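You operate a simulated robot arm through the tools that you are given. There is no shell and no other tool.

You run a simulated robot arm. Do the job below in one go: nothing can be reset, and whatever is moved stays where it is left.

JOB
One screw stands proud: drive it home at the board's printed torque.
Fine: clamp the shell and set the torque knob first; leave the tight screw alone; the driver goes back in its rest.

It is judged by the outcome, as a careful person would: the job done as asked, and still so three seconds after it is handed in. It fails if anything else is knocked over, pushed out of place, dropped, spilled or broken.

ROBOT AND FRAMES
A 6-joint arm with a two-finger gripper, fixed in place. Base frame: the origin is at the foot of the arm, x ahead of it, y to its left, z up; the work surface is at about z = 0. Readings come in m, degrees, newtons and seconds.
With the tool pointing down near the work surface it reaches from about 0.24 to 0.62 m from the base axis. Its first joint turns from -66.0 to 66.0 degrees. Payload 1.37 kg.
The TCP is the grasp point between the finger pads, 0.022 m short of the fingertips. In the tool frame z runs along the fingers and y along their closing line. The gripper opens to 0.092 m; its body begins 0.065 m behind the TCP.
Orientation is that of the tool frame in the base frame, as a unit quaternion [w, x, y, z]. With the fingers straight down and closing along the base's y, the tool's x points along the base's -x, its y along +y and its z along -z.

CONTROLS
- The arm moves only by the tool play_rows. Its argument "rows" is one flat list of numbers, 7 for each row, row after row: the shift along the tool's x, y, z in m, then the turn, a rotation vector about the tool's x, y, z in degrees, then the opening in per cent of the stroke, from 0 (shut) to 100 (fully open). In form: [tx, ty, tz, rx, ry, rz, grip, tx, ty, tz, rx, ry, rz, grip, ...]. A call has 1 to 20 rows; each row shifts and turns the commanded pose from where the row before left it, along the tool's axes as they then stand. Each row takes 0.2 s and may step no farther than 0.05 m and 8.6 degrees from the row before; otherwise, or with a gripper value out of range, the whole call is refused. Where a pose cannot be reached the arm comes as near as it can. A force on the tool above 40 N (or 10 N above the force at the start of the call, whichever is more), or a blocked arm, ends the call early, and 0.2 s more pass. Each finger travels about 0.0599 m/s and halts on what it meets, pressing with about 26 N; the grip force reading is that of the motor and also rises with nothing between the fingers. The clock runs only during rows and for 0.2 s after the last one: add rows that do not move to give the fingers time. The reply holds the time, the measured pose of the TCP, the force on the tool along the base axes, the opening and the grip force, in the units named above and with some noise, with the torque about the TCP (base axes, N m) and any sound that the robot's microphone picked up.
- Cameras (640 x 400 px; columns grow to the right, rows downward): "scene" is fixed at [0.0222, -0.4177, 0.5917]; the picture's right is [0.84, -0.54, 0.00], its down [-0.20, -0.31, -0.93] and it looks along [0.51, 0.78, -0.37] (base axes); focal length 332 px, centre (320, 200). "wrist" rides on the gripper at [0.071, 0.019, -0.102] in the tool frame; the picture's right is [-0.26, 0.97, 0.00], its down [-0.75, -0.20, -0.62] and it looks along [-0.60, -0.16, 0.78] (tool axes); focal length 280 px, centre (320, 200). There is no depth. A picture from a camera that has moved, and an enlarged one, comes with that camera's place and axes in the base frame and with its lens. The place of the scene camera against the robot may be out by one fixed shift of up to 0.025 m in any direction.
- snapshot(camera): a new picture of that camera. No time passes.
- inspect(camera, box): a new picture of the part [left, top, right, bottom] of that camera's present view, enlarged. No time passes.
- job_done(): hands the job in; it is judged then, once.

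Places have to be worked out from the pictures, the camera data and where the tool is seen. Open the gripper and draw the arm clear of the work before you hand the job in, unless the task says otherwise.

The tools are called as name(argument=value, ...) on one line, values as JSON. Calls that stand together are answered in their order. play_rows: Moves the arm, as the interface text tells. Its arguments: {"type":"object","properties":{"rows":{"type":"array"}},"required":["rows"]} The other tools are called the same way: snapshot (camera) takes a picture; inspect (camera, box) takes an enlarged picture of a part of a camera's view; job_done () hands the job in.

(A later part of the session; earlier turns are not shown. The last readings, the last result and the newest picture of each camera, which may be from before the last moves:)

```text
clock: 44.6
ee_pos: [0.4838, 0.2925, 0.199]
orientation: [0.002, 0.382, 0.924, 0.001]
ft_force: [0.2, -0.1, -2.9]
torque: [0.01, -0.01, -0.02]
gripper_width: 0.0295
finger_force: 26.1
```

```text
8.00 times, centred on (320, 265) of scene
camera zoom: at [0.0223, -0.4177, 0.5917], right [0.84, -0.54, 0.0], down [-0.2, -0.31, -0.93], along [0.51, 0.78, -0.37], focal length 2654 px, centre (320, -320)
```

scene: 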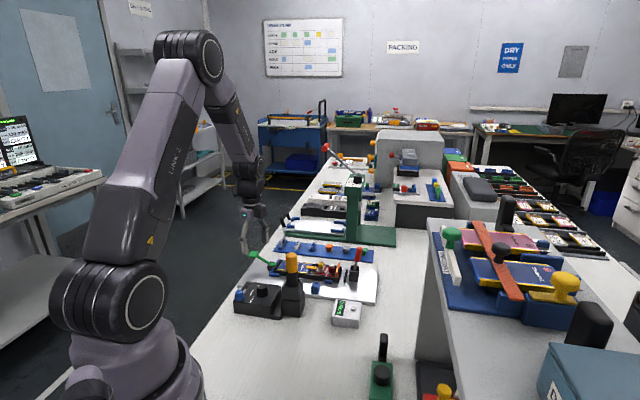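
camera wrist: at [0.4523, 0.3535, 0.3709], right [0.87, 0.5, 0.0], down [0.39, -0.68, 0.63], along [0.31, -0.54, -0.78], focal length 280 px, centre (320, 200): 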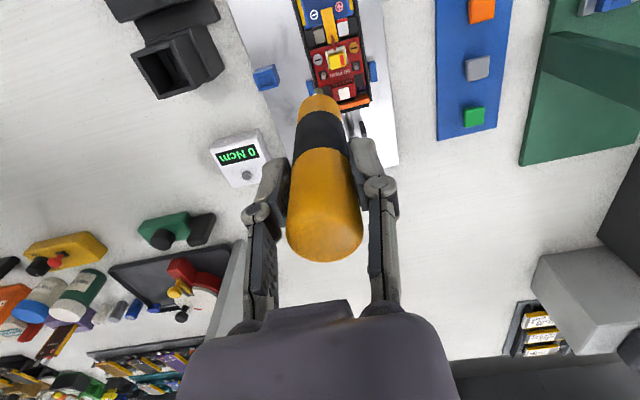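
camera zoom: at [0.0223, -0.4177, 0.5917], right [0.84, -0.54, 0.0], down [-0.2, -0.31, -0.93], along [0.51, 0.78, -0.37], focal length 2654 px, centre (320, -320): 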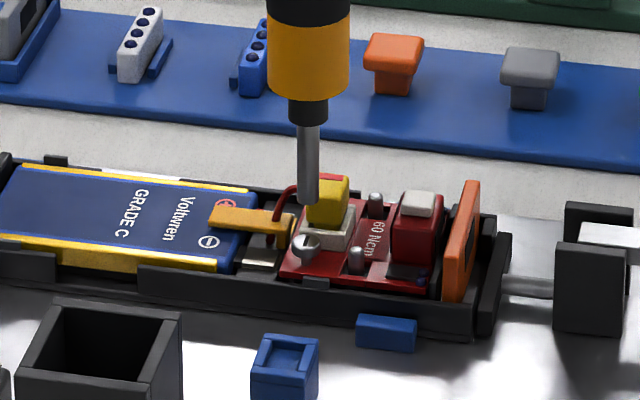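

Scene view: the tip hangs about 15 mm above the head and about 1 mm to the right of it; wrist view: about 1.5 mm to the left of it. I correct (+1.4, +1.8 mm in tool x, y) and go down 8 mm.

play_rows(rows=[0.0014, 0.0018, 0.004, 0, 0, 0, 10, 0, 0, 0.004, 0, 0, 0, 10, 0, 0, 0, 0, 0, 0, 10, 0, 0, 0, 0, 0, 0, 10])

inspect(camera="wrist", box=[290, 60, 350, 110])

inspect(camera="scene", box=[302, 250, 338, 280])

```text
clock: 45.6
ee_pos: [0.4869, 0.2943, 0.1903]
orientation: [0.001, 0.383, 0.924, 0.002]
ft_force: [-0.9, -0.3, -2.6]
torque: [0.03, 0.01, 0.01]
gripper_width: 0.0291
finger_force: 26.3
```

```text
8.00 times, centred on (320, 85) of wrist
camera zoom: at [0.4491, 0.358, 0.2923], right [0.87, 0.5, 0.0], down [0.39, -0.68, 0.63], along [0.31, -0.54, -0.78], focal length 2243 px, centre (320, 1120)
```

zoom: 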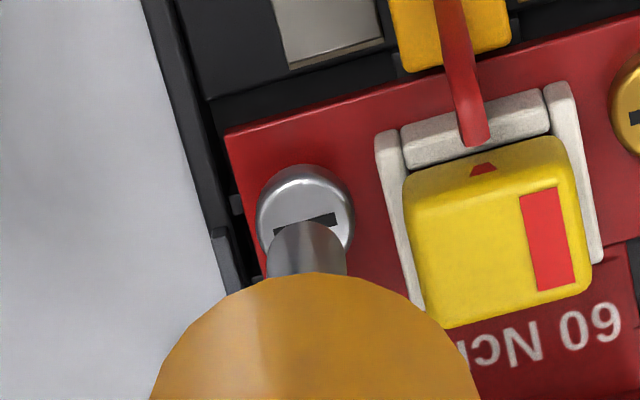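

```text
13.33 times, centred on (320, 265) of scene
camera zoom: at [0.0223, -0.4177, 0.5917], right [0.84, -0.54, 0.0], down [-0.2, -0.31, -0.93], along [0.51, 0.78, -0.37], focal length 4424 px, centre (320, -667)
```

zoom: 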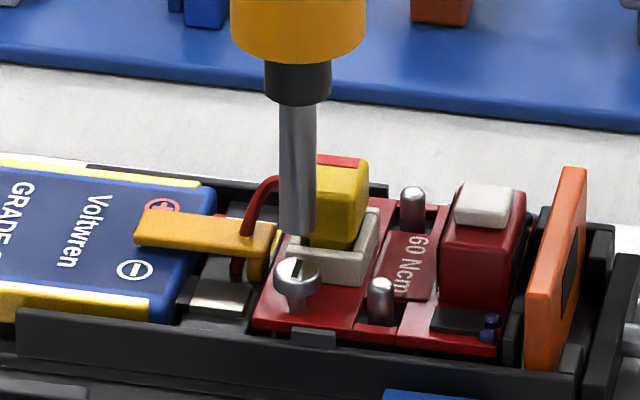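

Both views now agree that the tip is directly over the screw head, about 9 mm above it. I descend 6 mm and check again.

play_rows(rows=[0, 0, 0.003, 0, 0, 0, 10, 0, 0, 0.003, 0, 0, 0, 10, 0, 0, 0, 0, 0, 0, 10])

inspect(camera="wrist", box=[290, 60, 350, 110])

inspect(camera="scene", box=[302, 250, 338, 280])

```text
clock: 46.4
ee_pos: [0.4863, 0.2948, 0.184]
orientation: [0.002, 0.382, 0.924, 0.002]
ft_force: [0.1, -0.5, -3.6]
torque: [0.02, 0.0, 0.01]
gripper_width: 0.0294
finger_force: 26.1
```

```text
8.00 times, centred on (320, 85) of wrist
camera zoom: at [0.4494, 0.3577, 0.2858], right [0.87, 0.5, 0.0], down [0.39, -0.68, 0.63], along [0.31, -0.54, -0.78], focal length 2243 px, centre (320, 1120)
```

zoom: 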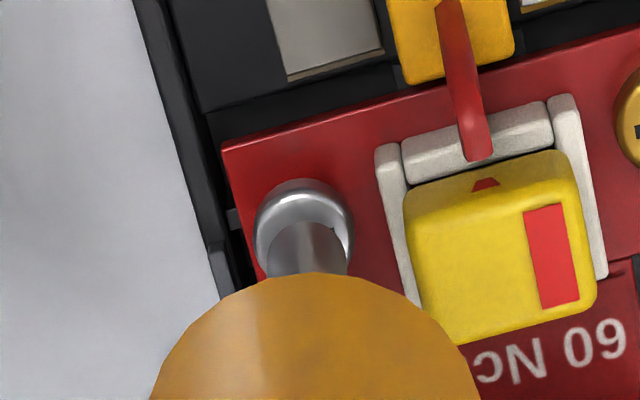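

```text
13.33 times, centred on (320, 265) of scene
camera zoom: at [0.0223, -0.4177, 0.5917], right [0.84, -0.54, 0.0], down [-0.2, -0.31, -0.93], along [0.51, 0.78, -0.37], focal length 4424 px, centre (320, -667)
```

zoom: 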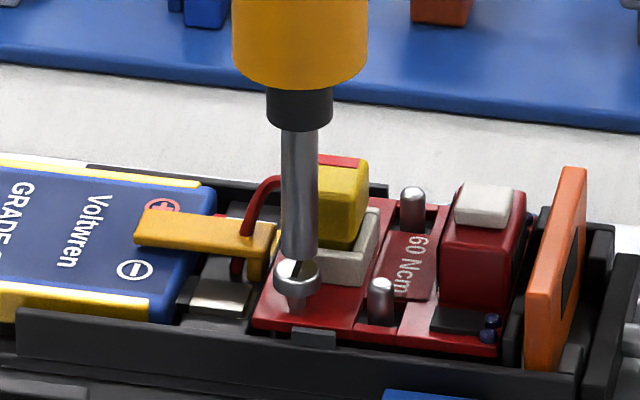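

The tip is about 3–4 mm above the head. The two views differ slightly about fore-aft centring, so I zoom further before touching.

inspect(camera="wrist", box=[308, 78, 332, 98])

inspect(camera="scene", box=[312, 262, 326, 276])

```text
16.00 times, centred on (320, 88) of wrist
camera zoom: at [0.4494, 0.3577, 0.2858], right [0.87, 0.5, 0.0], down [0.39, -0.68, 0.63], along [0.31, -0.54, -0.78], focal length 4486 px, centre (320, 1992)
```

zoom: 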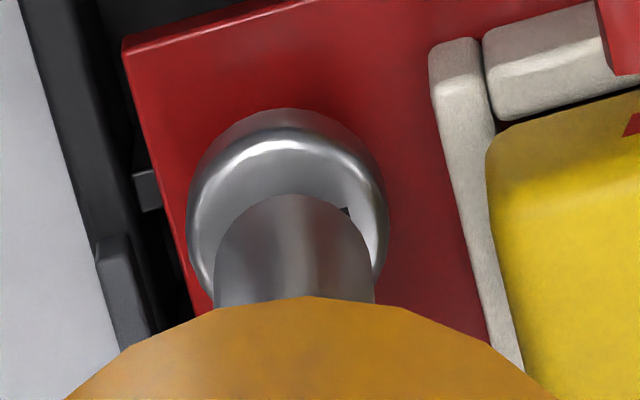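

```text
16.00 times, centred on (319, 269) of scene
camera zoom: at [0.0223, -0.4177, 0.5917], right [0.84, -0.54, 0.0], down [-0.2, -0.31, -0.93], along [0.51, 0.78, -0.37], focal length 5309 px, centre (336, -904)
```

zoom: 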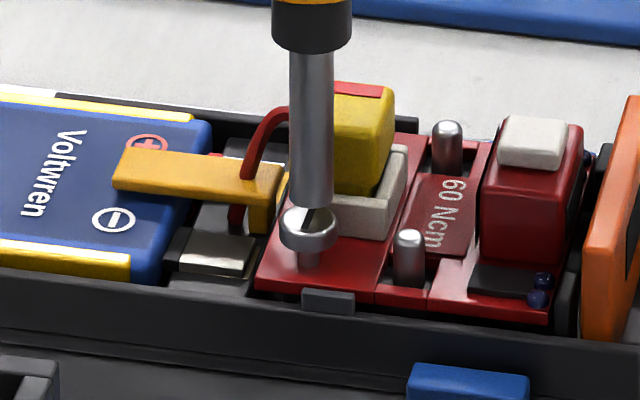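

Fine check: the bit is within about 0.6 mm of the head's centre. I apply that small correction and lower to contact in 1 mm steps.

play_rows(rows=[0.0006, -0.0001, 0.001, 0, 0, 0, 10, 0, 0, 0.001, 0, 0, 0, 10, 0, 0, 0.001, 0, 0, 0, 10, 0, 0, 0.001, 0, 0, 0, 10, 0, 0, 0, 0, 0, 0, 10])

inspect(camera="scene", box=[312, 262, 326, 276])

inspect(camera="wrist", box=[308, 78, 332, 98])

```text
clock: 47.6
ee_pos: [0.485, 0.2944, 0.1802]
orientation: [0.002, 0.383, 0.924, 0.002]
ft_force: [0.6, -0.3, -3.5]
torque: [-0.02, 0.02, -0.01]
gripper_width: 0.0293
finger_force: 26.0
```

```text
16.00 times, centred on (319, 269) of scene
camera zoom: at [0.0223, -0.4177, 0.5917], right [0.84, -0.54, 0.0], down [-0.2, -0.31, -0.93], along [0.51, 0.78, -0.37], focal length 5309 px, centre (336, -904)
```

zoom: 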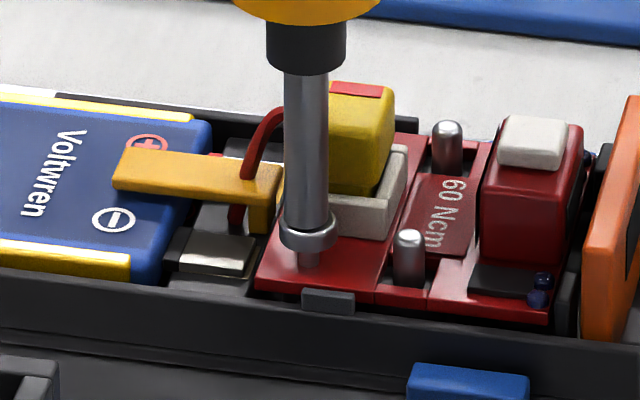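

```text
16.00 times, centred on (320, 88) of wrist
camera zoom: at [0.4483, 0.3578, 0.2816], right [0.87, 0.5, 0.0], down [0.39, -0.68, 0.63], along [0.31, -0.54, -0.78], focal length 4486 px, centre (320, 1992)
```

zoom: 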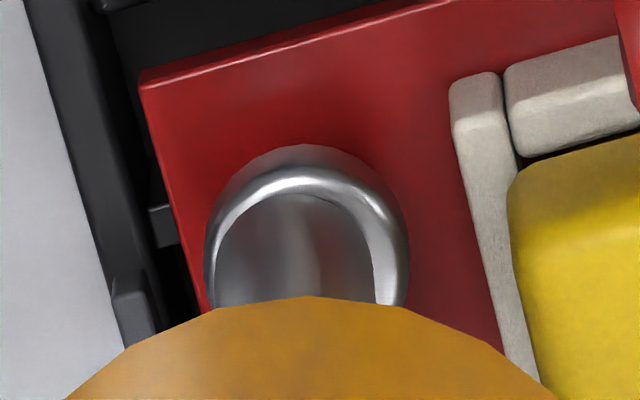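

Nearly touching and well centred; I shift 0.6 mm sideways and press on gently.

play_rows(rows=[-0.0001, 0.0006, 0.0005, 0, 0, 0, 10, 0, 0, 0.0007, 0, 0, 0, 10, 0, 0, 0.0007, 0, 0, 0, 10, 0, 0, 0, 0, 0, 0, 10])

inspect(camera="scene", box=[312, 262, 326, 276])

snapshot(camera="scene")

```text
clock: 48.6
ee_pos: [0.4852, 0.2944, 0.1793]
orientation: [0.002, 0.382, 0.924, 0.002]
ft_force: [0.1, 0.4, -2.5]
torque: [0.02, -0.02, 0.0]
gripper_width: 0.0293
finger_force: 26.4
```

```text
16.00 times, centred on (319, 269) of scene
camera zoom: at [0.0223, -0.4177, 0.5917], right [0.84, -0.54, 0.0], down [-0.2, -0.31, -0.93], along [0.51, 0.78, -0.37], focal length 5309 px, centre (336, -904)
```

zoom: 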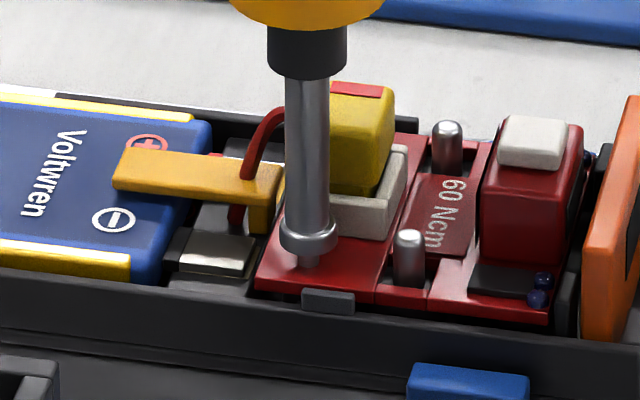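

```text
taken
```

scene: 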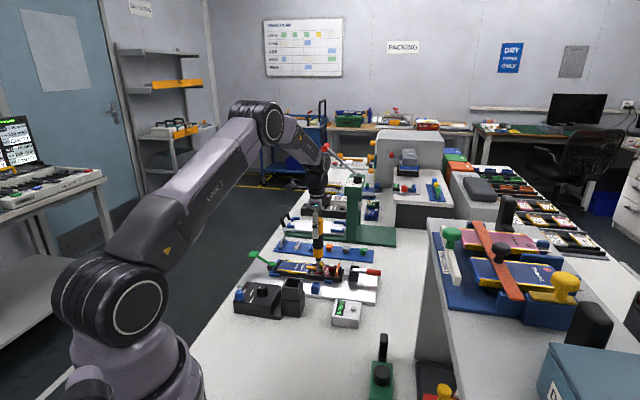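

The force reading still shows only the driver's weight. I press on in 1 mm steps.

play_rows(rows=[0, 0, 0.001, 0, 0, 0, 10, 0, 0, 0.001, 0, 0, 0, 10, 0, 0, 0, 0, 0, 0, 10])

inspect(camera="scene", box=[312, 262, 326, 276])

inspect(camera="scene", box=[230, 260, 370, 340])

```text
clock: 49.4
ee_pos: [0.4875, 0.2944, 0.1763]
orientation: [0.001, 0.383, 0.924, 0.002]
ft_force: [-0.1, -0.3, -1.4]
torque: [-0.03, -0.03, 0.02]
gripper_width: 0.0293
finger_force: 25.8
```

```text
16.00 times, centred on (319, 269) of scene
camera zoom: at [0.0223, -0.4177, 0.5917], right [0.84, -0.54, 0.0], down [-0.2, -0.31, -0.93], along [0.51, 0.78, -0.37], focal length 5309 px, centre (336, -904)
```

zoom: 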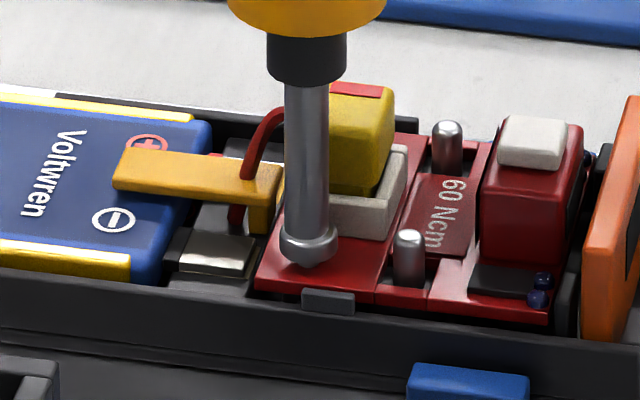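

```text
4.57 times, centred on (300, 300) of scene
camera zoom: at [0.0223, -0.4177, 0.5917], right [0.84, -0.54, 0.0], down [-0.2, -0.31, -0.93], along [0.51, 0.78, -0.37], focal length 1517 px, centre (411, -257)
```

zoom: 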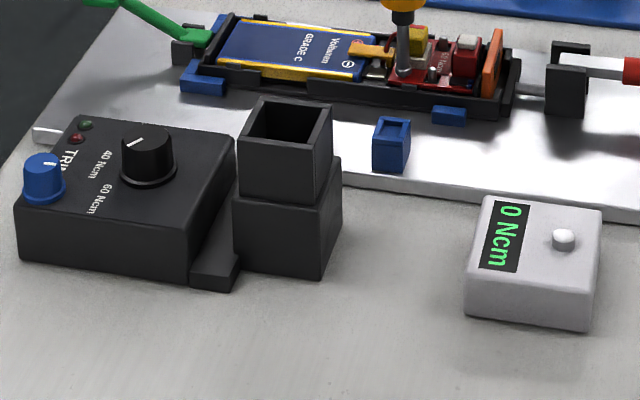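

The screw is going down under the bit, with about 2 N contact, so the driver is running it in. I keep following it down and watch for the clutch.

play_rows(rows=[0, 0, 0.001, 0, 0, 0, 10, 0, 0, 0.001, 0, 0, 0, 10, 0, 0, 0, 0, 0, 0, 10])

inspect(camera="scene", box=[312, 262, 326, 276])

inspect(camera="scene", box=[230, 260, 370, 340])

```text
clock: 50.2
ee_pos: [0.4865, 0.2952, 0.1759]
orientation: [0.002, 0.383, 0.924, 0.002]
ft_force: [-0.9, 0.2, 0.1]
torque: [-0.03, 0.16, -0.01]
gripper_width: 0.0295
finger_force: 26.2
```

```text
16.00 times, centred on (319, 269) of scene
camera zoom: at [0.0222, -0.4177, 0.5917], right [0.84, -0.54, 0.0], down [-0.2, -0.31, -0.93], along [0.51, 0.78, -0.37], focal length 5309 px, centre (336, -904)
```

zoom: 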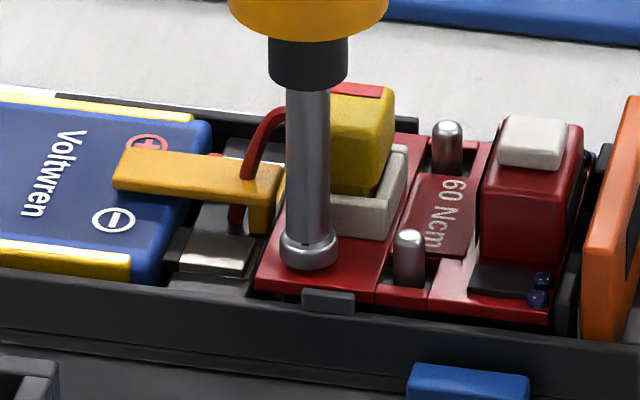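

```text
4.57 times, centred on (300, 300) of scene
camera zoom: at [0.0222, -0.4177, 0.5917], right [0.84, -0.54, 0.0], down [-0.2, -0.31, -0.93], along [0.51, 0.78, -0.37], focal length 1517 px, centre (411, -257)
```

zoom: 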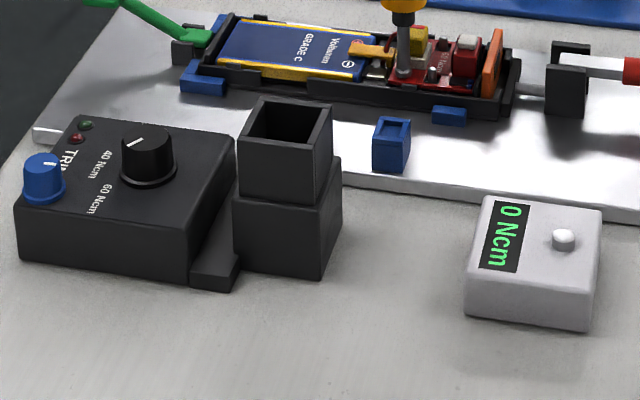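

The head is almost down; contact force is about 3.5 N. I continue in small steps.

play_rows(rows=[0, 0, 0.001, 0, 0, 0, 10, 0, 0, 0, 0, 0, 0, 10, 0, 0, 0, 0, 0, 0, 10, 0, 0, 0, 0, 0, 0, 10])

inspect(camera="scene", box=[312, 262, 326, 276])

inspect(camera="scene", box=[230, 260, 370, 340])

```text
clock: 51.2
ee_pos: [0.4866, 0.295, 0.1747]
orientation: [0.001, 0.383, 0.924, 0.002]
ft_force: [-0.9, 0.5, 1.5]
torque: [0.06, -0.07, 0.0]
gripper_width: 0.0297
finger_force: 26.0
```

```text
16.00 times, centred on (319, 269) of scene
camera zoom: at [0.0222, -0.4177, 0.5917], right [0.84, -0.54, 0.0], down [-0.2, -0.31, -0.93], along [0.51, 0.78, -0.37], focal length 5309 px, centre (336, -904)
```

zoom: 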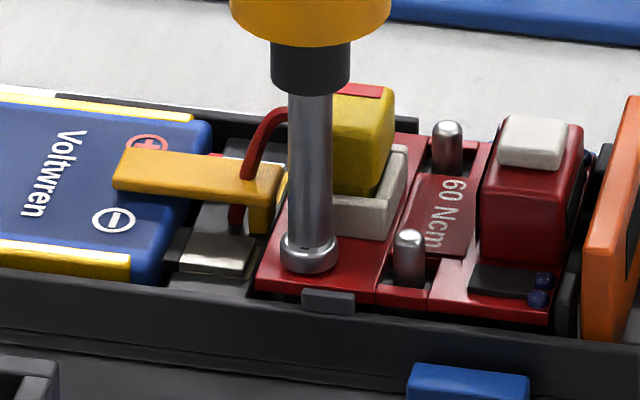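

```text
4.57 times, centred on (300, 300) of scene
camera zoom: at [0.0222, -0.4177, 0.5917], right [0.84, -0.54, 0.0], down [-0.2, -0.31, -0.93], along [0.51, 0.78, -0.37], focal length 1517 px, centre (411, -257)
```

zoom: 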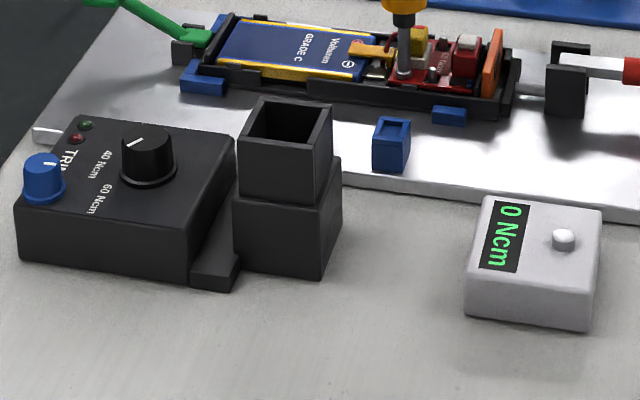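

Contact is now about 5 N. I press a bit more and give it time.

play_rows(rows=[0, 0, 0.001, 0, 0, 0, 10, 0, 0, 0, 0, 0, 0, 10, 0, 0, 0.001, 0, 0, 0, 10, 0, 0, 0, 0, 0, 0, 10, 0, 0, 0, 0, 0, 0, 10])

inspect(camera="scene", box=[312, 262, 326, 276])

inspect(camera="scene", box=[230, 260, 370, 340])

```text
clock: 52.4
ee_pos: [0.4872, 0.2965, 0.1729]
orientation: [0.001, 0.382, 0.924, 0.002]
ft_force: [1.0, -1.2, -1.5]
torque: [-0.05, -0.14, 0.01]
gripper_width: 0.0294
finger_force: 25.3
```

```text
16.00 times, centred on (319, 269) of scene
camera zoom: at [0.0222, -0.4177, 0.5917], right [0.84, -0.54, 0.0], down [-0.2, -0.31, -0.93], along [0.51, 0.78, -0.37], focal length 5309 px, centre (336, -904)
```

zoom: 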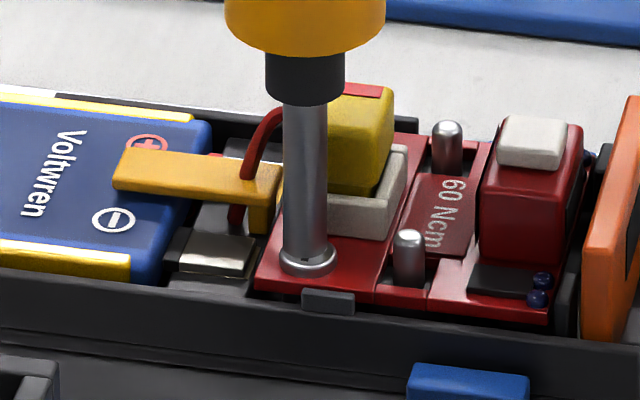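

```text
4.57 times, centred on (300, 300) of scene
camera zoom: at [0.0222, -0.4177, 0.5917], right [0.84, -0.54, 0.0], down [-0.2, -0.31, -0.93], along [0.51, 0.78, -0.37], focal length 1517 px, centre (411, -257)
```

zoom: 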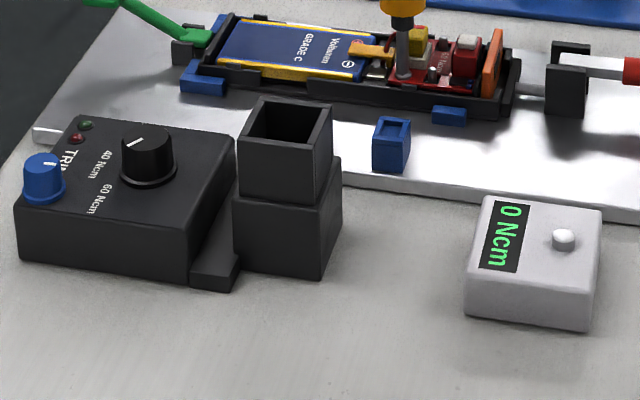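

It continues to sink. I check centring from the wrist camera before continuing.

inspect(camera="wrist", box=[308, 78, 332, 98])

inspect(camera="scene", box=[315, 265, 323, 273])

```text
16.00 times, centred on (320, 88) of wrist
camera zoom: at [0.4493, 0.3598, 0.2736], right [0.87, 0.5, 0.01], down [0.39, -0.68, 0.63], along [0.31, -0.54, -0.78], focal length 4486 px, centre (320, 1992)
```

zoom: 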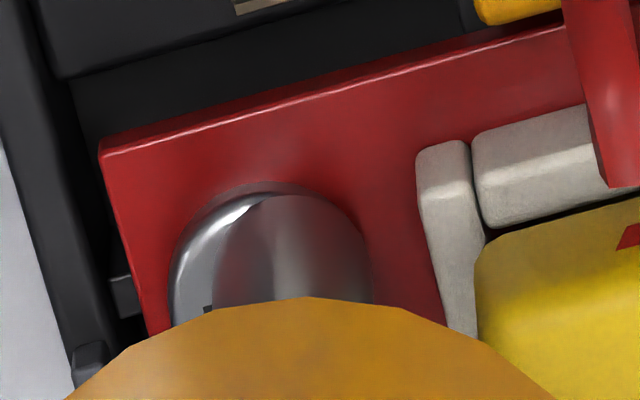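

```text
16.00 times, centred on (319, 269) of scene
camera zoom: at [0.0222, -0.4177, 0.5917], right [0.84, -0.54, 0.0], down [-0.2, -0.31, -0.93], along [0.51, 0.78, -0.37], focal length 5309 px, centre (336, -904)
```

zoom: 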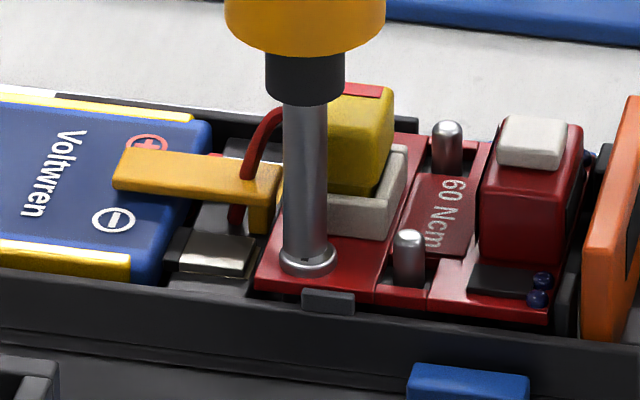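

The bit has crept about 2 mm off centre (toward +y). I recentre it with light contact and then press on.

play_rows(rows=[-0.0011, -0.0016, -0.0005, 0, 0, 0, 10, 0, 0, 0.0005, 0, 0, 0, 10, 0, 0, 0.0007, 0, 0, 0, 10, 0, 0, 0, 0, 0, 0, 10, 0, 0, 0, 0, 0, 0, 10])

inspect(camera="wrist", box=[308, 78, 332, 98])

inspect(camera="scene", box=[312, 262, 326, 276])

inspect(camera="scene", box=[230, 260, 370, 340])

```text
clock: 53.6
ee_pos: [0.4865, 0.2926, 0.1708]
orientation: [0.002, 0.383, 0.924, 0.001]
ft_force: [-0.2, 0.3, -0.8]
torque: [0.04, 0.02, 0.0]
gripper_width: 0.0292
finger_force: 26.0
```

```text
16.00 times, centred on (320, 88) of wrist
camera zoom: at [0.4489, 0.3568, 0.2726], right [0.87, 0.5, 0.0], down [0.39, -0.68, 0.63], along [0.31, -0.54, -0.78], focal length 4486 px, centre (320, 1992)
```

zoom: 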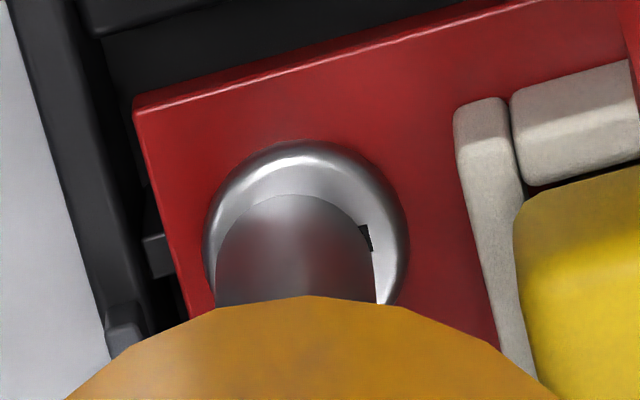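

```text
16.00 times, centred on (319, 269) of scene
camera zoom: at [0.0223, -0.4177, 0.5917], right [0.84, -0.54, 0.0], down [-0.2, -0.31, -0.93], along [0.51, 0.78, -0.37], focal length 5309 px, centre (336, -904)
```

zoom: 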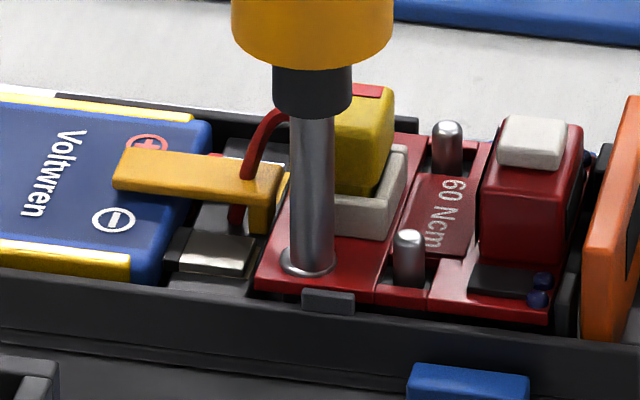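

```text
4.57 times, centred on (300, 300) of scene
camera zoom: at [0.0223, -0.4177, 0.5917], right [0.84, -0.54, 0.0], down [-0.2, -0.31, -0.93], along [0.51, 0.78, -0.37], focal length 1517 px, centre (411, -257)
```

zoom: 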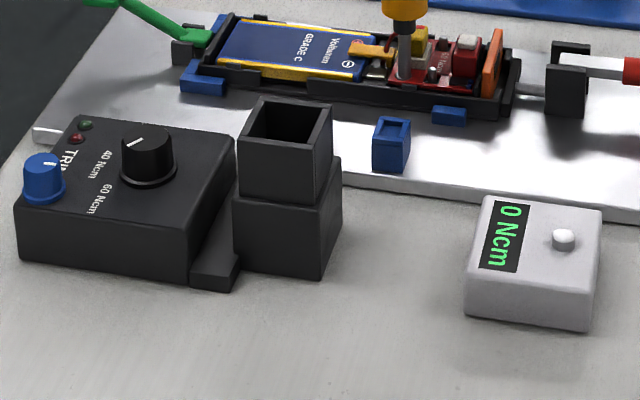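

The head has come down some 5 mm and its shank is hidden now; the bit is about 1.3 mm off in −y. I recentre and hold with a slightly firmer press.

play_rows(rows=[0.0008, 0.0008, 0.0005, 0, 0, 0, 10, 0, 0, 0.0005, 0, 0, 0, 10, 0, 0, 0, 0, 0, 0, 10, 0, 0, 0, 0, 0, 0, 10, 0, 0, 0, 0, 0, 0, 10])

inspect(camera="wrist", box=[308, 78, 332, 98])

inspect(camera="scene", box=[312, 262, 326, 276])

inspect(camera="scene", box=[230, 260, 370, 340])

```text
clock: 54.8
ee_pos: [0.4875, 0.2943, 0.1704]
orientation: [0.002, 0.383, 0.924, 0.002]
ft_force: [0.9, -0.8, 4.8]
torque: [-0.04, -0.05, 0.01]
gripper_width: 0.0293
finger_force: 25.7
```

```text
16.00 times, centred on (320, 88) of wrist
camera zoom: at [0.4493, 0.3586, 0.2717], right [0.87, 0.5, 0.01], down [0.38, -0.68, 0.63], along [0.32, -0.54, -0.78], focal length 4486 px, centre (320, 1992)
```

zoom: 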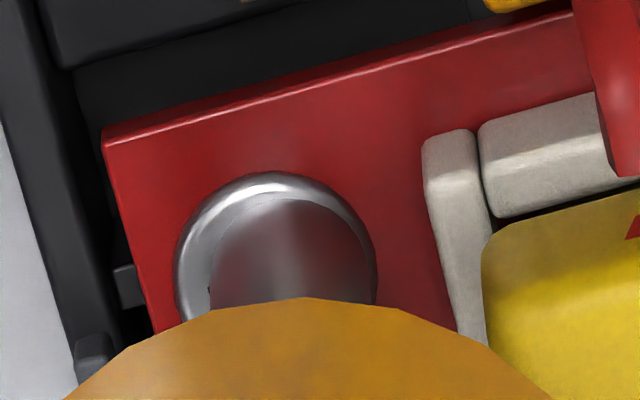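

```text
16.00 times, centred on (319, 269) of scene
camera zoom: at [0.0222, -0.4177, 0.5917], right [0.84, -0.54, 0.0], down [-0.2, -0.31, -0.93], along [0.51, 0.78, -0.37], focal length 5309 px, centre (336, -904)
```

zoom: 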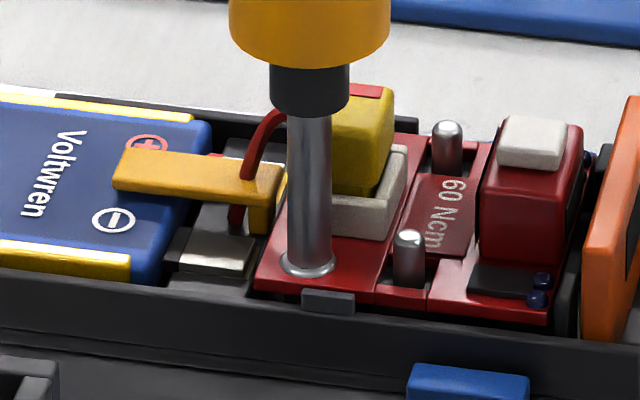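

```text
4.57 times, centred on (300, 300) of scene
camera zoom: at [0.0222, -0.4177, 0.5917], right [0.84, -0.54, 0.0], down [-0.2, -0.31, -0.93], along [0.51, 0.78, -0.37], focal length 1517 px, centre (411, -257)
```

zoom: 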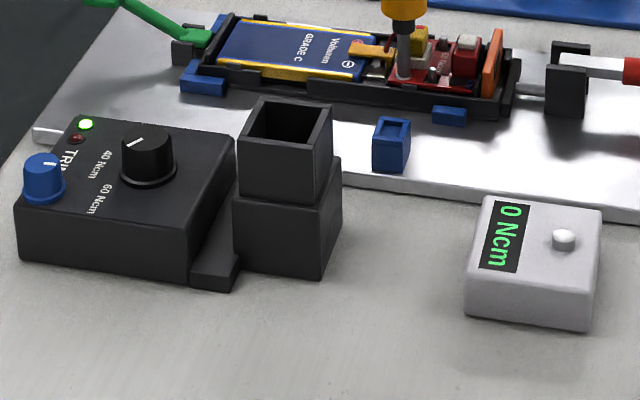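

The green lamp on the torque box has lit and the screw head is seated, so the set torque was reached. I lift the driver straight off.

play_rows(rows=[0, 0, -0.005, 0, 0, 0, 10, 0, 0, -0.015, 0, 0, 0, 10, 0, 0, -0.03, 0, 0, 0, 10, 0, 0, -0.03, 0, 0, 0, 10, 0, 0, -0.02, 0, 0, 0, 10, 0, 0, 0, 0, 0, 0, 10])

inspect(camera="scene", box=[312, 262, 326, 276])

inspect(camera="wrist", box=[270, 30, 370, 110])

inspect(camera="scene", box=[230, 260, 370, 340])

```text
clock: 56.2
ee_pos: [0.4874, 0.2948, 0.2687]
orientation: [0.001, 0.382, 0.924, 0.002]
ft_force: [0.2, -0.9, -3.7]
torque: [0.03, 0.01, 0.01]
gripper_width: 0.0293
finger_force: 25.9
```

```text
16.00 times, centred on (319, 269) of scene
camera zoom: at [0.0223, -0.4177, 0.5917], right [0.84, -0.54, 0.0], down [-0.2, -0.31, -0.93], along [0.51, 0.78, -0.37], focal length 5309 px, centre (336, -904)
```

zoom: 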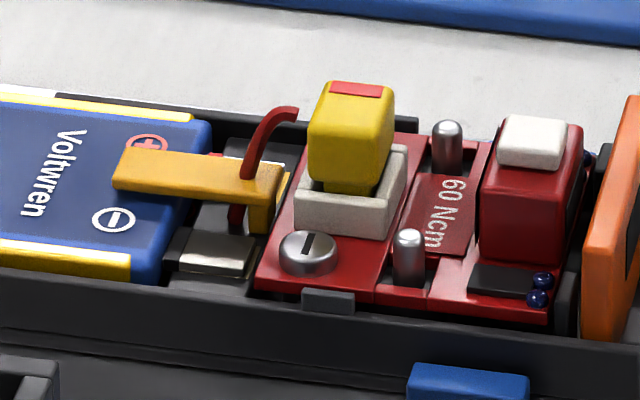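

```text
5.00 times, centred on (320, 70) of wrist
camera zoom: at [0.4498, 0.3584, 0.3708], right [0.87, 0.5, 0.0], down [0.39, -0.68, 0.63], along [0.31, -0.54, -0.78], focal length 1402 px, centre (320, 850)
```

zoom: 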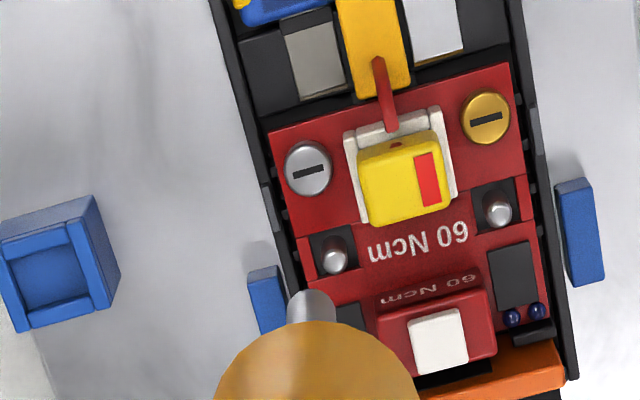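

```text
4.57 times, centred on (300, 300) of scene
camera zoom: at [0.0223, -0.4177, 0.5917], right [0.84, -0.54, 0.0], down [-0.2, -0.31, -0.93], along [0.51, 0.78, -0.37], focal length 1517 px, centre (411, -257)
```

zoom: 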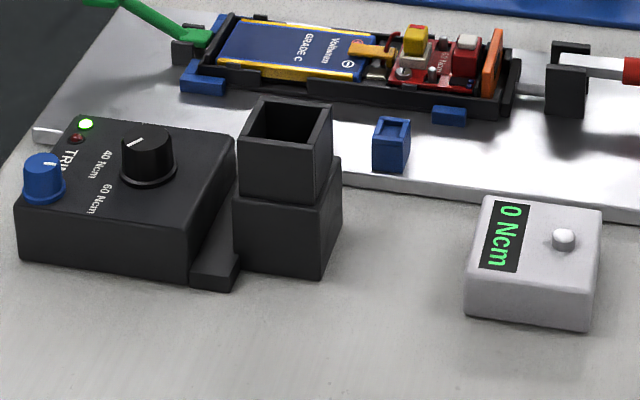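

The screw is seated like the brass one, the green lamp stays on, and nothing else moved. I carry the driver back over its rest by the reverse path.

play_rows(rows=[0.0097, -0.0351, 0, 0, 0, 0, 10, 0.0097, -0.0351, 0, 0, 0, 0, 10, 0.0097, -0.0351, 0, 0, 0, 0, 10, 0.0098, -0.0351, 0, 0, 0, 0, 10, 0, 0, 0, 0, 0, 0, 10, 0, 0, 0, 0, 0, 0, 10])

inspect(camera="scene", box=[240, 180, 340, 310])

inspect(camera="wrist", box=[290, 70, 350, 120])

```text
clock: 57.6
ee_pos: [0.3604, 0.2234, 0.2675]
orientation: [0.002, 0.383, 0.924, 0.002]
ft_force: [0.1, 0.5, -2.7]
torque: [0.01, 0.02, 0.04]
gripper_width: 0.0295
finger_force: 26.1
```

```text
3.08 times, centred on (290, 245) of scene
camera zoom: at [0.0223, -0.4177, 0.5917], right [0.84, -0.54, 0.0], down [-0.2, -0.31, -0.93], along [0.51, 0.78, -0.37], focal length 1021 px, centre (412, 62)
```

zoom: 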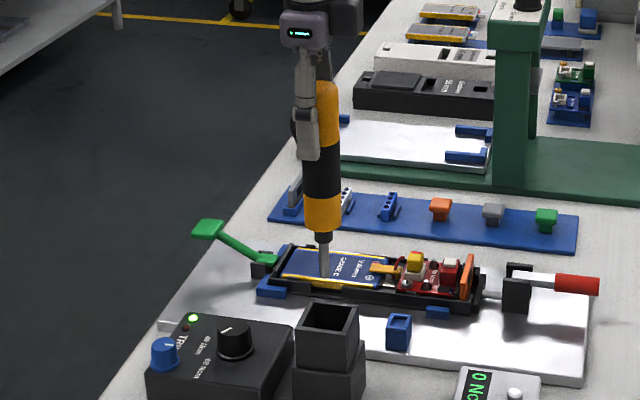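

```text
8.00 times, centred on (320, 95) of wrist
camera zoom: at [0.3227, 0.2868, 0.3679], right [0.87, 0.5, 0.01], down [0.39, -0.68, 0.63], along [0.31, -0.54, -0.78], focal length 2243 px, centre (320, 1040)
```

zoom: 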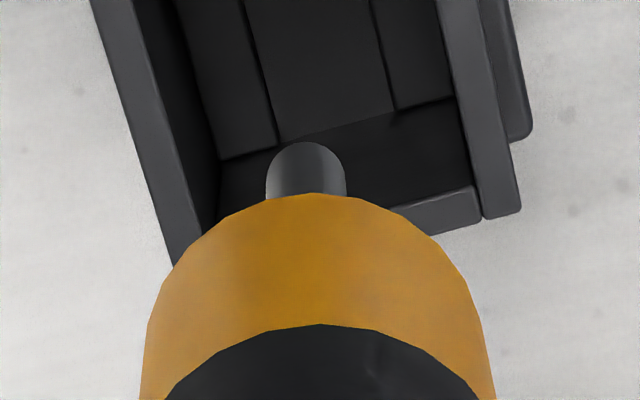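

The rest's opening (about 36 mm) sits some 2 mm to the left of where it was when I lifted out. I correct by 1.9 mm and descend to just above the rim.

play_rows(rows=[0.0005, -0.0018, 0.015, 0, 0, 0, 10, 0, 0, 0.015, 0, 0, 0, 10, 0, 0, 0, 0, 0, 0, 10, 0, 0, 0, 0, 0, 0, 10])

inspect(camera="scene", box=[270, 230, 320, 300])

inspect(camera="wrist", box=[280, 50, 360, 120])

```text
clock: 58.6
ee_pos: [0.3572, 0.2227, 0.2379]
orientation: [0.001, 0.383, 0.924, 0.001]
ft_force: [-0.7, -0.3, -4.0]
torque: [0.03, 0.0, 0.03]
gripper_width: 0.0296
finger_force: 26.2
```

```text
5.71 times, centred on (295, 265) of scene
camera zoom: at [0.0223, -0.4177, 0.5917], right [0.84, -0.54, 0.0], down [-0.2, -0.31, -0.93], along [0.51, 0.78, -0.37], focal length 1896 px, centre (463, -171)
```

zoom: 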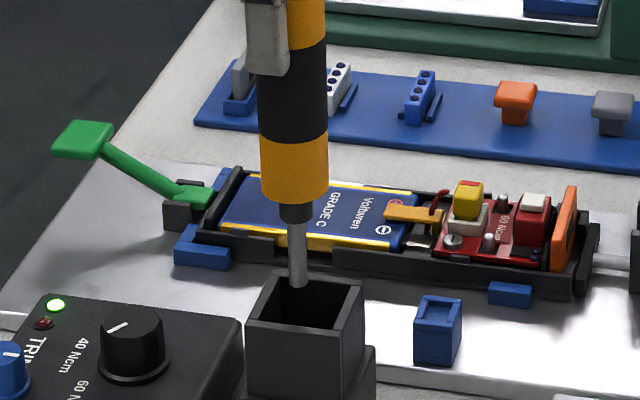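

```text
5.71 times, centred on (320, 85) of wrist
camera zoom: at [0.3209, 0.2873, 0.3391], right [0.87, 0.5, 0.0], down [0.39, -0.68, 0.63], along [0.31, -0.54, -0.78], focal length 1602 px, centre (320, 857)
```

zoom: 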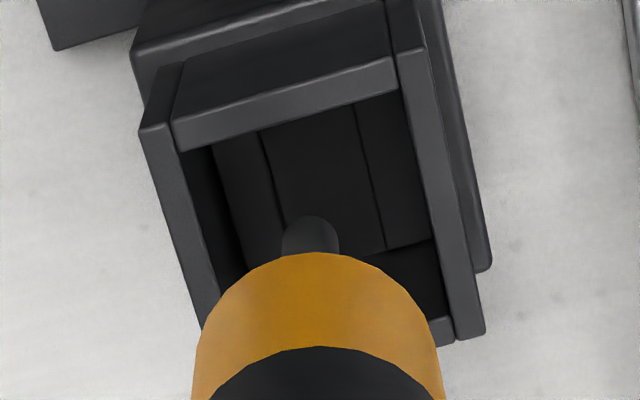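

The tip is just above the rim. Scene view suggests it is 2–3 mm left of the opening's centre; I zoom in to measure before going in.

inspect(camera="scene", box=[276, 262, 308, 290])

inspect(camera="wrist", box=[290, 60, 350, 115])

```text
14.29 times, centred on (292, 276) of scene
camera zoom: at [0.0223, -0.4177, 0.5917], right [0.84, -0.54, 0.0], down [-0.2, -0.31, -0.93], along [0.51, 0.78, -0.37], focal length 4740 px, centre (720, -886)
```

zoom: 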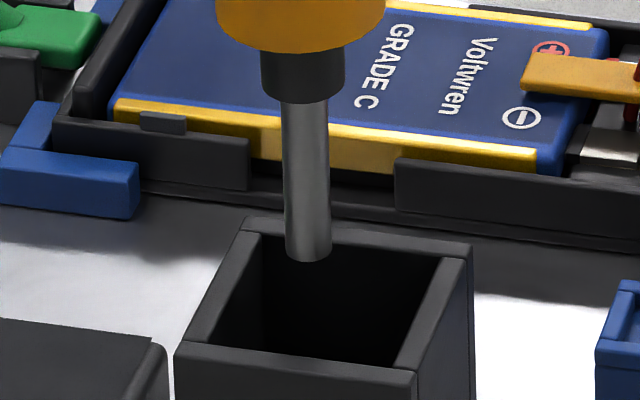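

```text
7.27 times, centred on (320, 88) of wrist
camera zoom: at [0.3209, 0.2873, 0.3391], right [0.87, 0.5, 0.0], down [0.39, -0.68, 0.63], along [0.31, -0.54, -0.78], focal length 2039 px, centre (320, 1018)
```

zoom: 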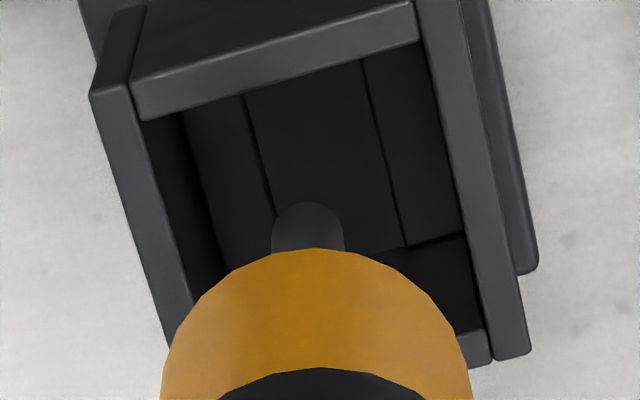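

Estimates average to about 2 mm needed along the station axis. I shift that and lower 12 mm so the tip just enters, then recheck.

play_rows(rows=[-0.0021, 0, 0, 0, 0, 0, 10, 0, 0, 0.006, 0, 0, 0, 10, 0, 0, 0.006, 0, 0, 0, 10, 0, 0, 0, 0, 0, 0, 10, 0, 0, 0, 0, 0, 0, 10])

inspect(camera="scene", box=[276, 252, 308, 290])

inspect(camera="wrist", box=[290, 60, 350, 115])

```text
clock: 59.8
ee_pos: [0.359, 0.2212, 0.2265]
orientation: [0.002, 0.382, 0.924, 0.001]
ft_force: [-0.3, -0.7, -3.0]
torque: [0.02, 0.01, -0.03]
gripper_width: 0.0294
finger_force: 25.4
```

```text
10.53 times, centred on (292, 271) of scene
camera zoom: at [0.0223, -0.4177, 0.5917], right [0.84, -0.54, 0.0], down [-0.2, -0.31, -0.93], along [0.51, 0.78, -0.37], focal length 3492 px, centre (615, -547)
```

zoom: 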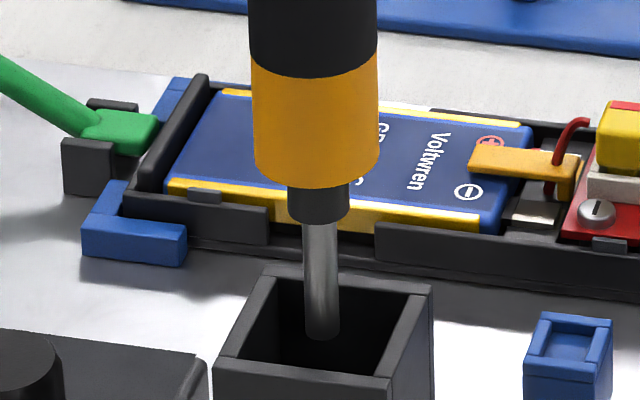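

```text
7.27 times, centred on (320, 88) of wrist
camera zoom: at [0.3217, 0.2841, 0.3284], right [0.87, 0.5, 0.0], down [0.39, -0.68, 0.63], along [0.31, -0.54, -0.78], focal length 2039 px, centre (320, 1018)
```

zoom: 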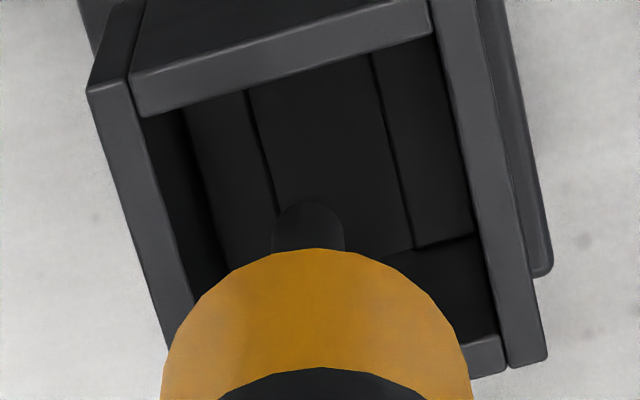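

The tip has entered cleanly. I measure about 2 mm still to go in +x for the body to be centred, so I shift that and look again before lowering.

play_rows(rows=[-0.0013, 0.0015, 0, 0, 0, 0, 10, 0, 0, 0.005, 0, 0, 0, 10, 0, 0, 0.005, 0, 0, 0, 10, 0, 0, 0, 0, 0, 0, 10, 0, 0, 0, 0, 0, 0, 10])

inspect(camera="scene", box=[276, 252, 308, 290])

inspect(camera="wrist", box=[290, 60, 350, 115])

```text
clock: 61.0
ee_pos: [0.3612, 0.2201, 0.2183]
orientation: [0.001, 0.382, 0.924, 0.002]
ft_force: [0.0, 0.2, -3.6]
torque: [-0.01, -0.01, 0.0]
gripper_width: 0.0296
finger_force: 25.7
```

```text
10.53 times, centred on (292, 271) of scene
camera zoom: at [0.0223, -0.4177, 0.5917], right [0.84, -0.54, 0.0], down [-0.2, -0.31, -0.93], along [0.51, 0.78, -0.37], focal length 3492 px, centre (615, -547)
```

zoom: 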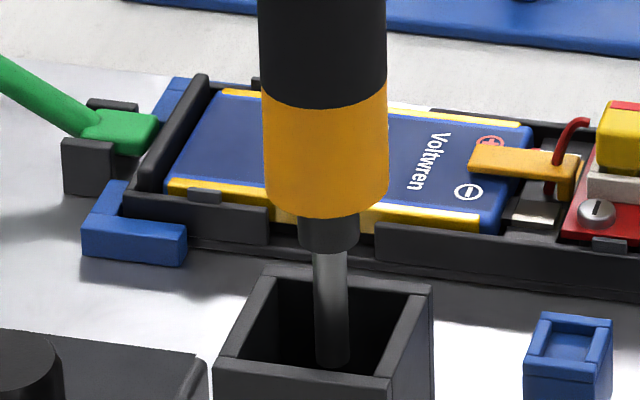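

```text
7.27 times, centred on (320, 88) of wrist
camera zoom: at [0.3243, 0.2844, 0.319], right [0.87, 0.5, 0.0], down [0.39, -0.68, 0.63], along [0.31, -0.54, -0.78], focal length 2039 px, centre (320, 1018)
```

zoom: 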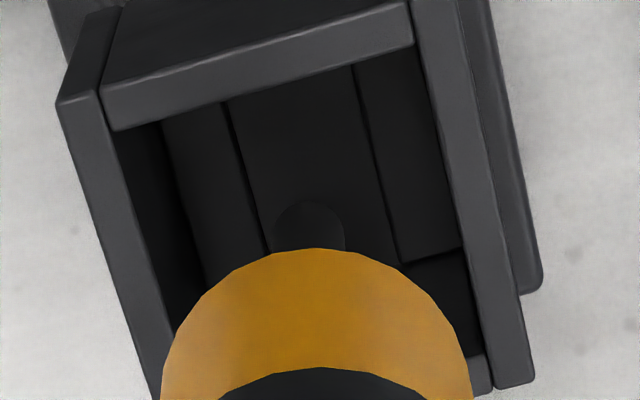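

Body is centred in the scene view; the wrist view says about 1.5 mm too far right. I shift half of that back and look again at the same height.

play_rows(rows=[0, -0.0012, 0, 0, 0, 0, 10, 0, 0, 0, 0, 0, 0, 10, 0, 0, 0, 0, 0, 0, 10])

inspect(camera="scene", box=[276, 252, 308, 290])

inspect(camera="wrist", box=[290, 60, 350, 115])

```text
clock: 61.8
ee_pos: [0.3609, 0.2198, 0.2171]
orientation: [0.001, 0.382, 0.924, 0.001]
ft_force: [-0.5, 0.7, -3.0]
torque: [0.02, -0.01, 0.0]
gripper_width: 0.0295
finger_force: 26.3
```

```text
10.53 times, centred on (292, 271) of scene
camera zoom: at [0.0223, -0.4177, 0.5917], right [0.84, -0.54, 0.0], down [-0.2, -0.31, -0.93], along [0.51, 0.78, -0.37], focal length 3492 px, centre (615, -547)
```

zoom: 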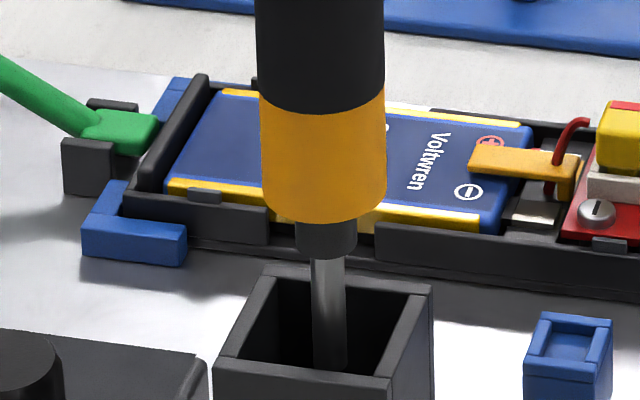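

```text
7.27 times, centred on (320, 88) of wrist
camera zoom: at [0.323, 0.2832, 0.3186], right [0.87, 0.5, 0.0], down [0.39, -0.68, 0.63], along [0.31, -0.54, -0.78], focal length 2039 px, centre (320, 1018)
```

zoom: 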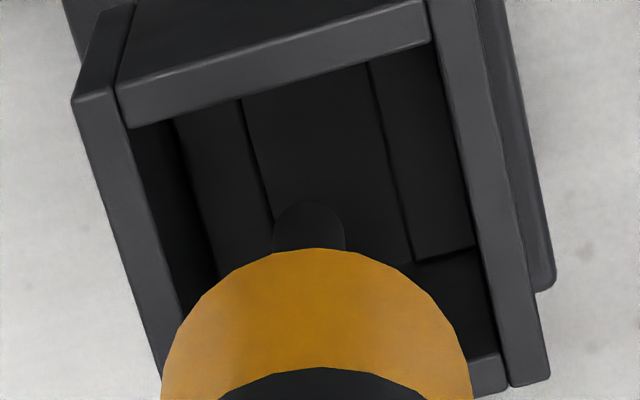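

Now both views show the body centred within about 1 mm. I lower 28 mm toward the rim.

play_rows(rows=[0, 0, 0.007, 0, 0, 0, 10, 0, 0, 0.007, 0, 0, 0, 10, 0, 0, 0.007, 0, 0, 0, 10, 0, 0, 0.007, 0, 0, 0, 10, 0, 0, 0, 0, 0, 0, 10, 0, 0, 0, 0, 0, 0, 10])

inspect(camera="scene", box=[276, 252, 308, 290])

inspect(camera="wrist", box=[280, 70, 360, 140])

```text
clock: 63.2
ee_pos: [0.3604, 0.2196, 0.1898]
orientation: [0.002, 0.383, 0.924, 0.001]
ft_force: [0.1, 0.2, -3.0]
torque: [-0.01, 0.0, 0.05]
gripper_width: 0.0294
finger_force: 25.4
```

```text
10.53 times, centred on (292, 271) of scene
camera zoom: at [0.0223, -0.4177, 0.5917], right [0.84, -0.54, 0.0], down [-0.2, -0.31, -0.93], along [0.51, 0.78, -0.37], focal length 3492 px, centre (615, -547)
```

zoom: 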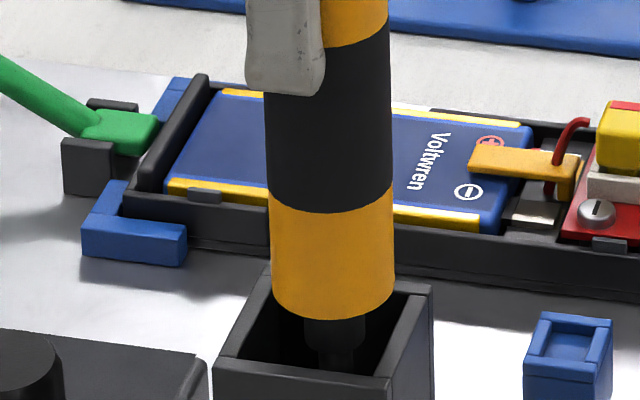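

```text
5.71 times, centred on (320, 105) of wrist
camera zoom: at [0.3243, 0.283, 0.2911], right [0.87, 0.5, 0.0], down [0.39, -0.68, 0.63], along [0.31, -0.54, -0.78], focal length 1602 px, centre (320, 743)
```

zoom: 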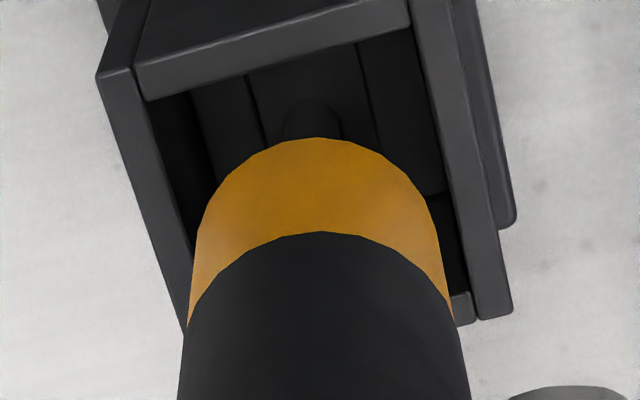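

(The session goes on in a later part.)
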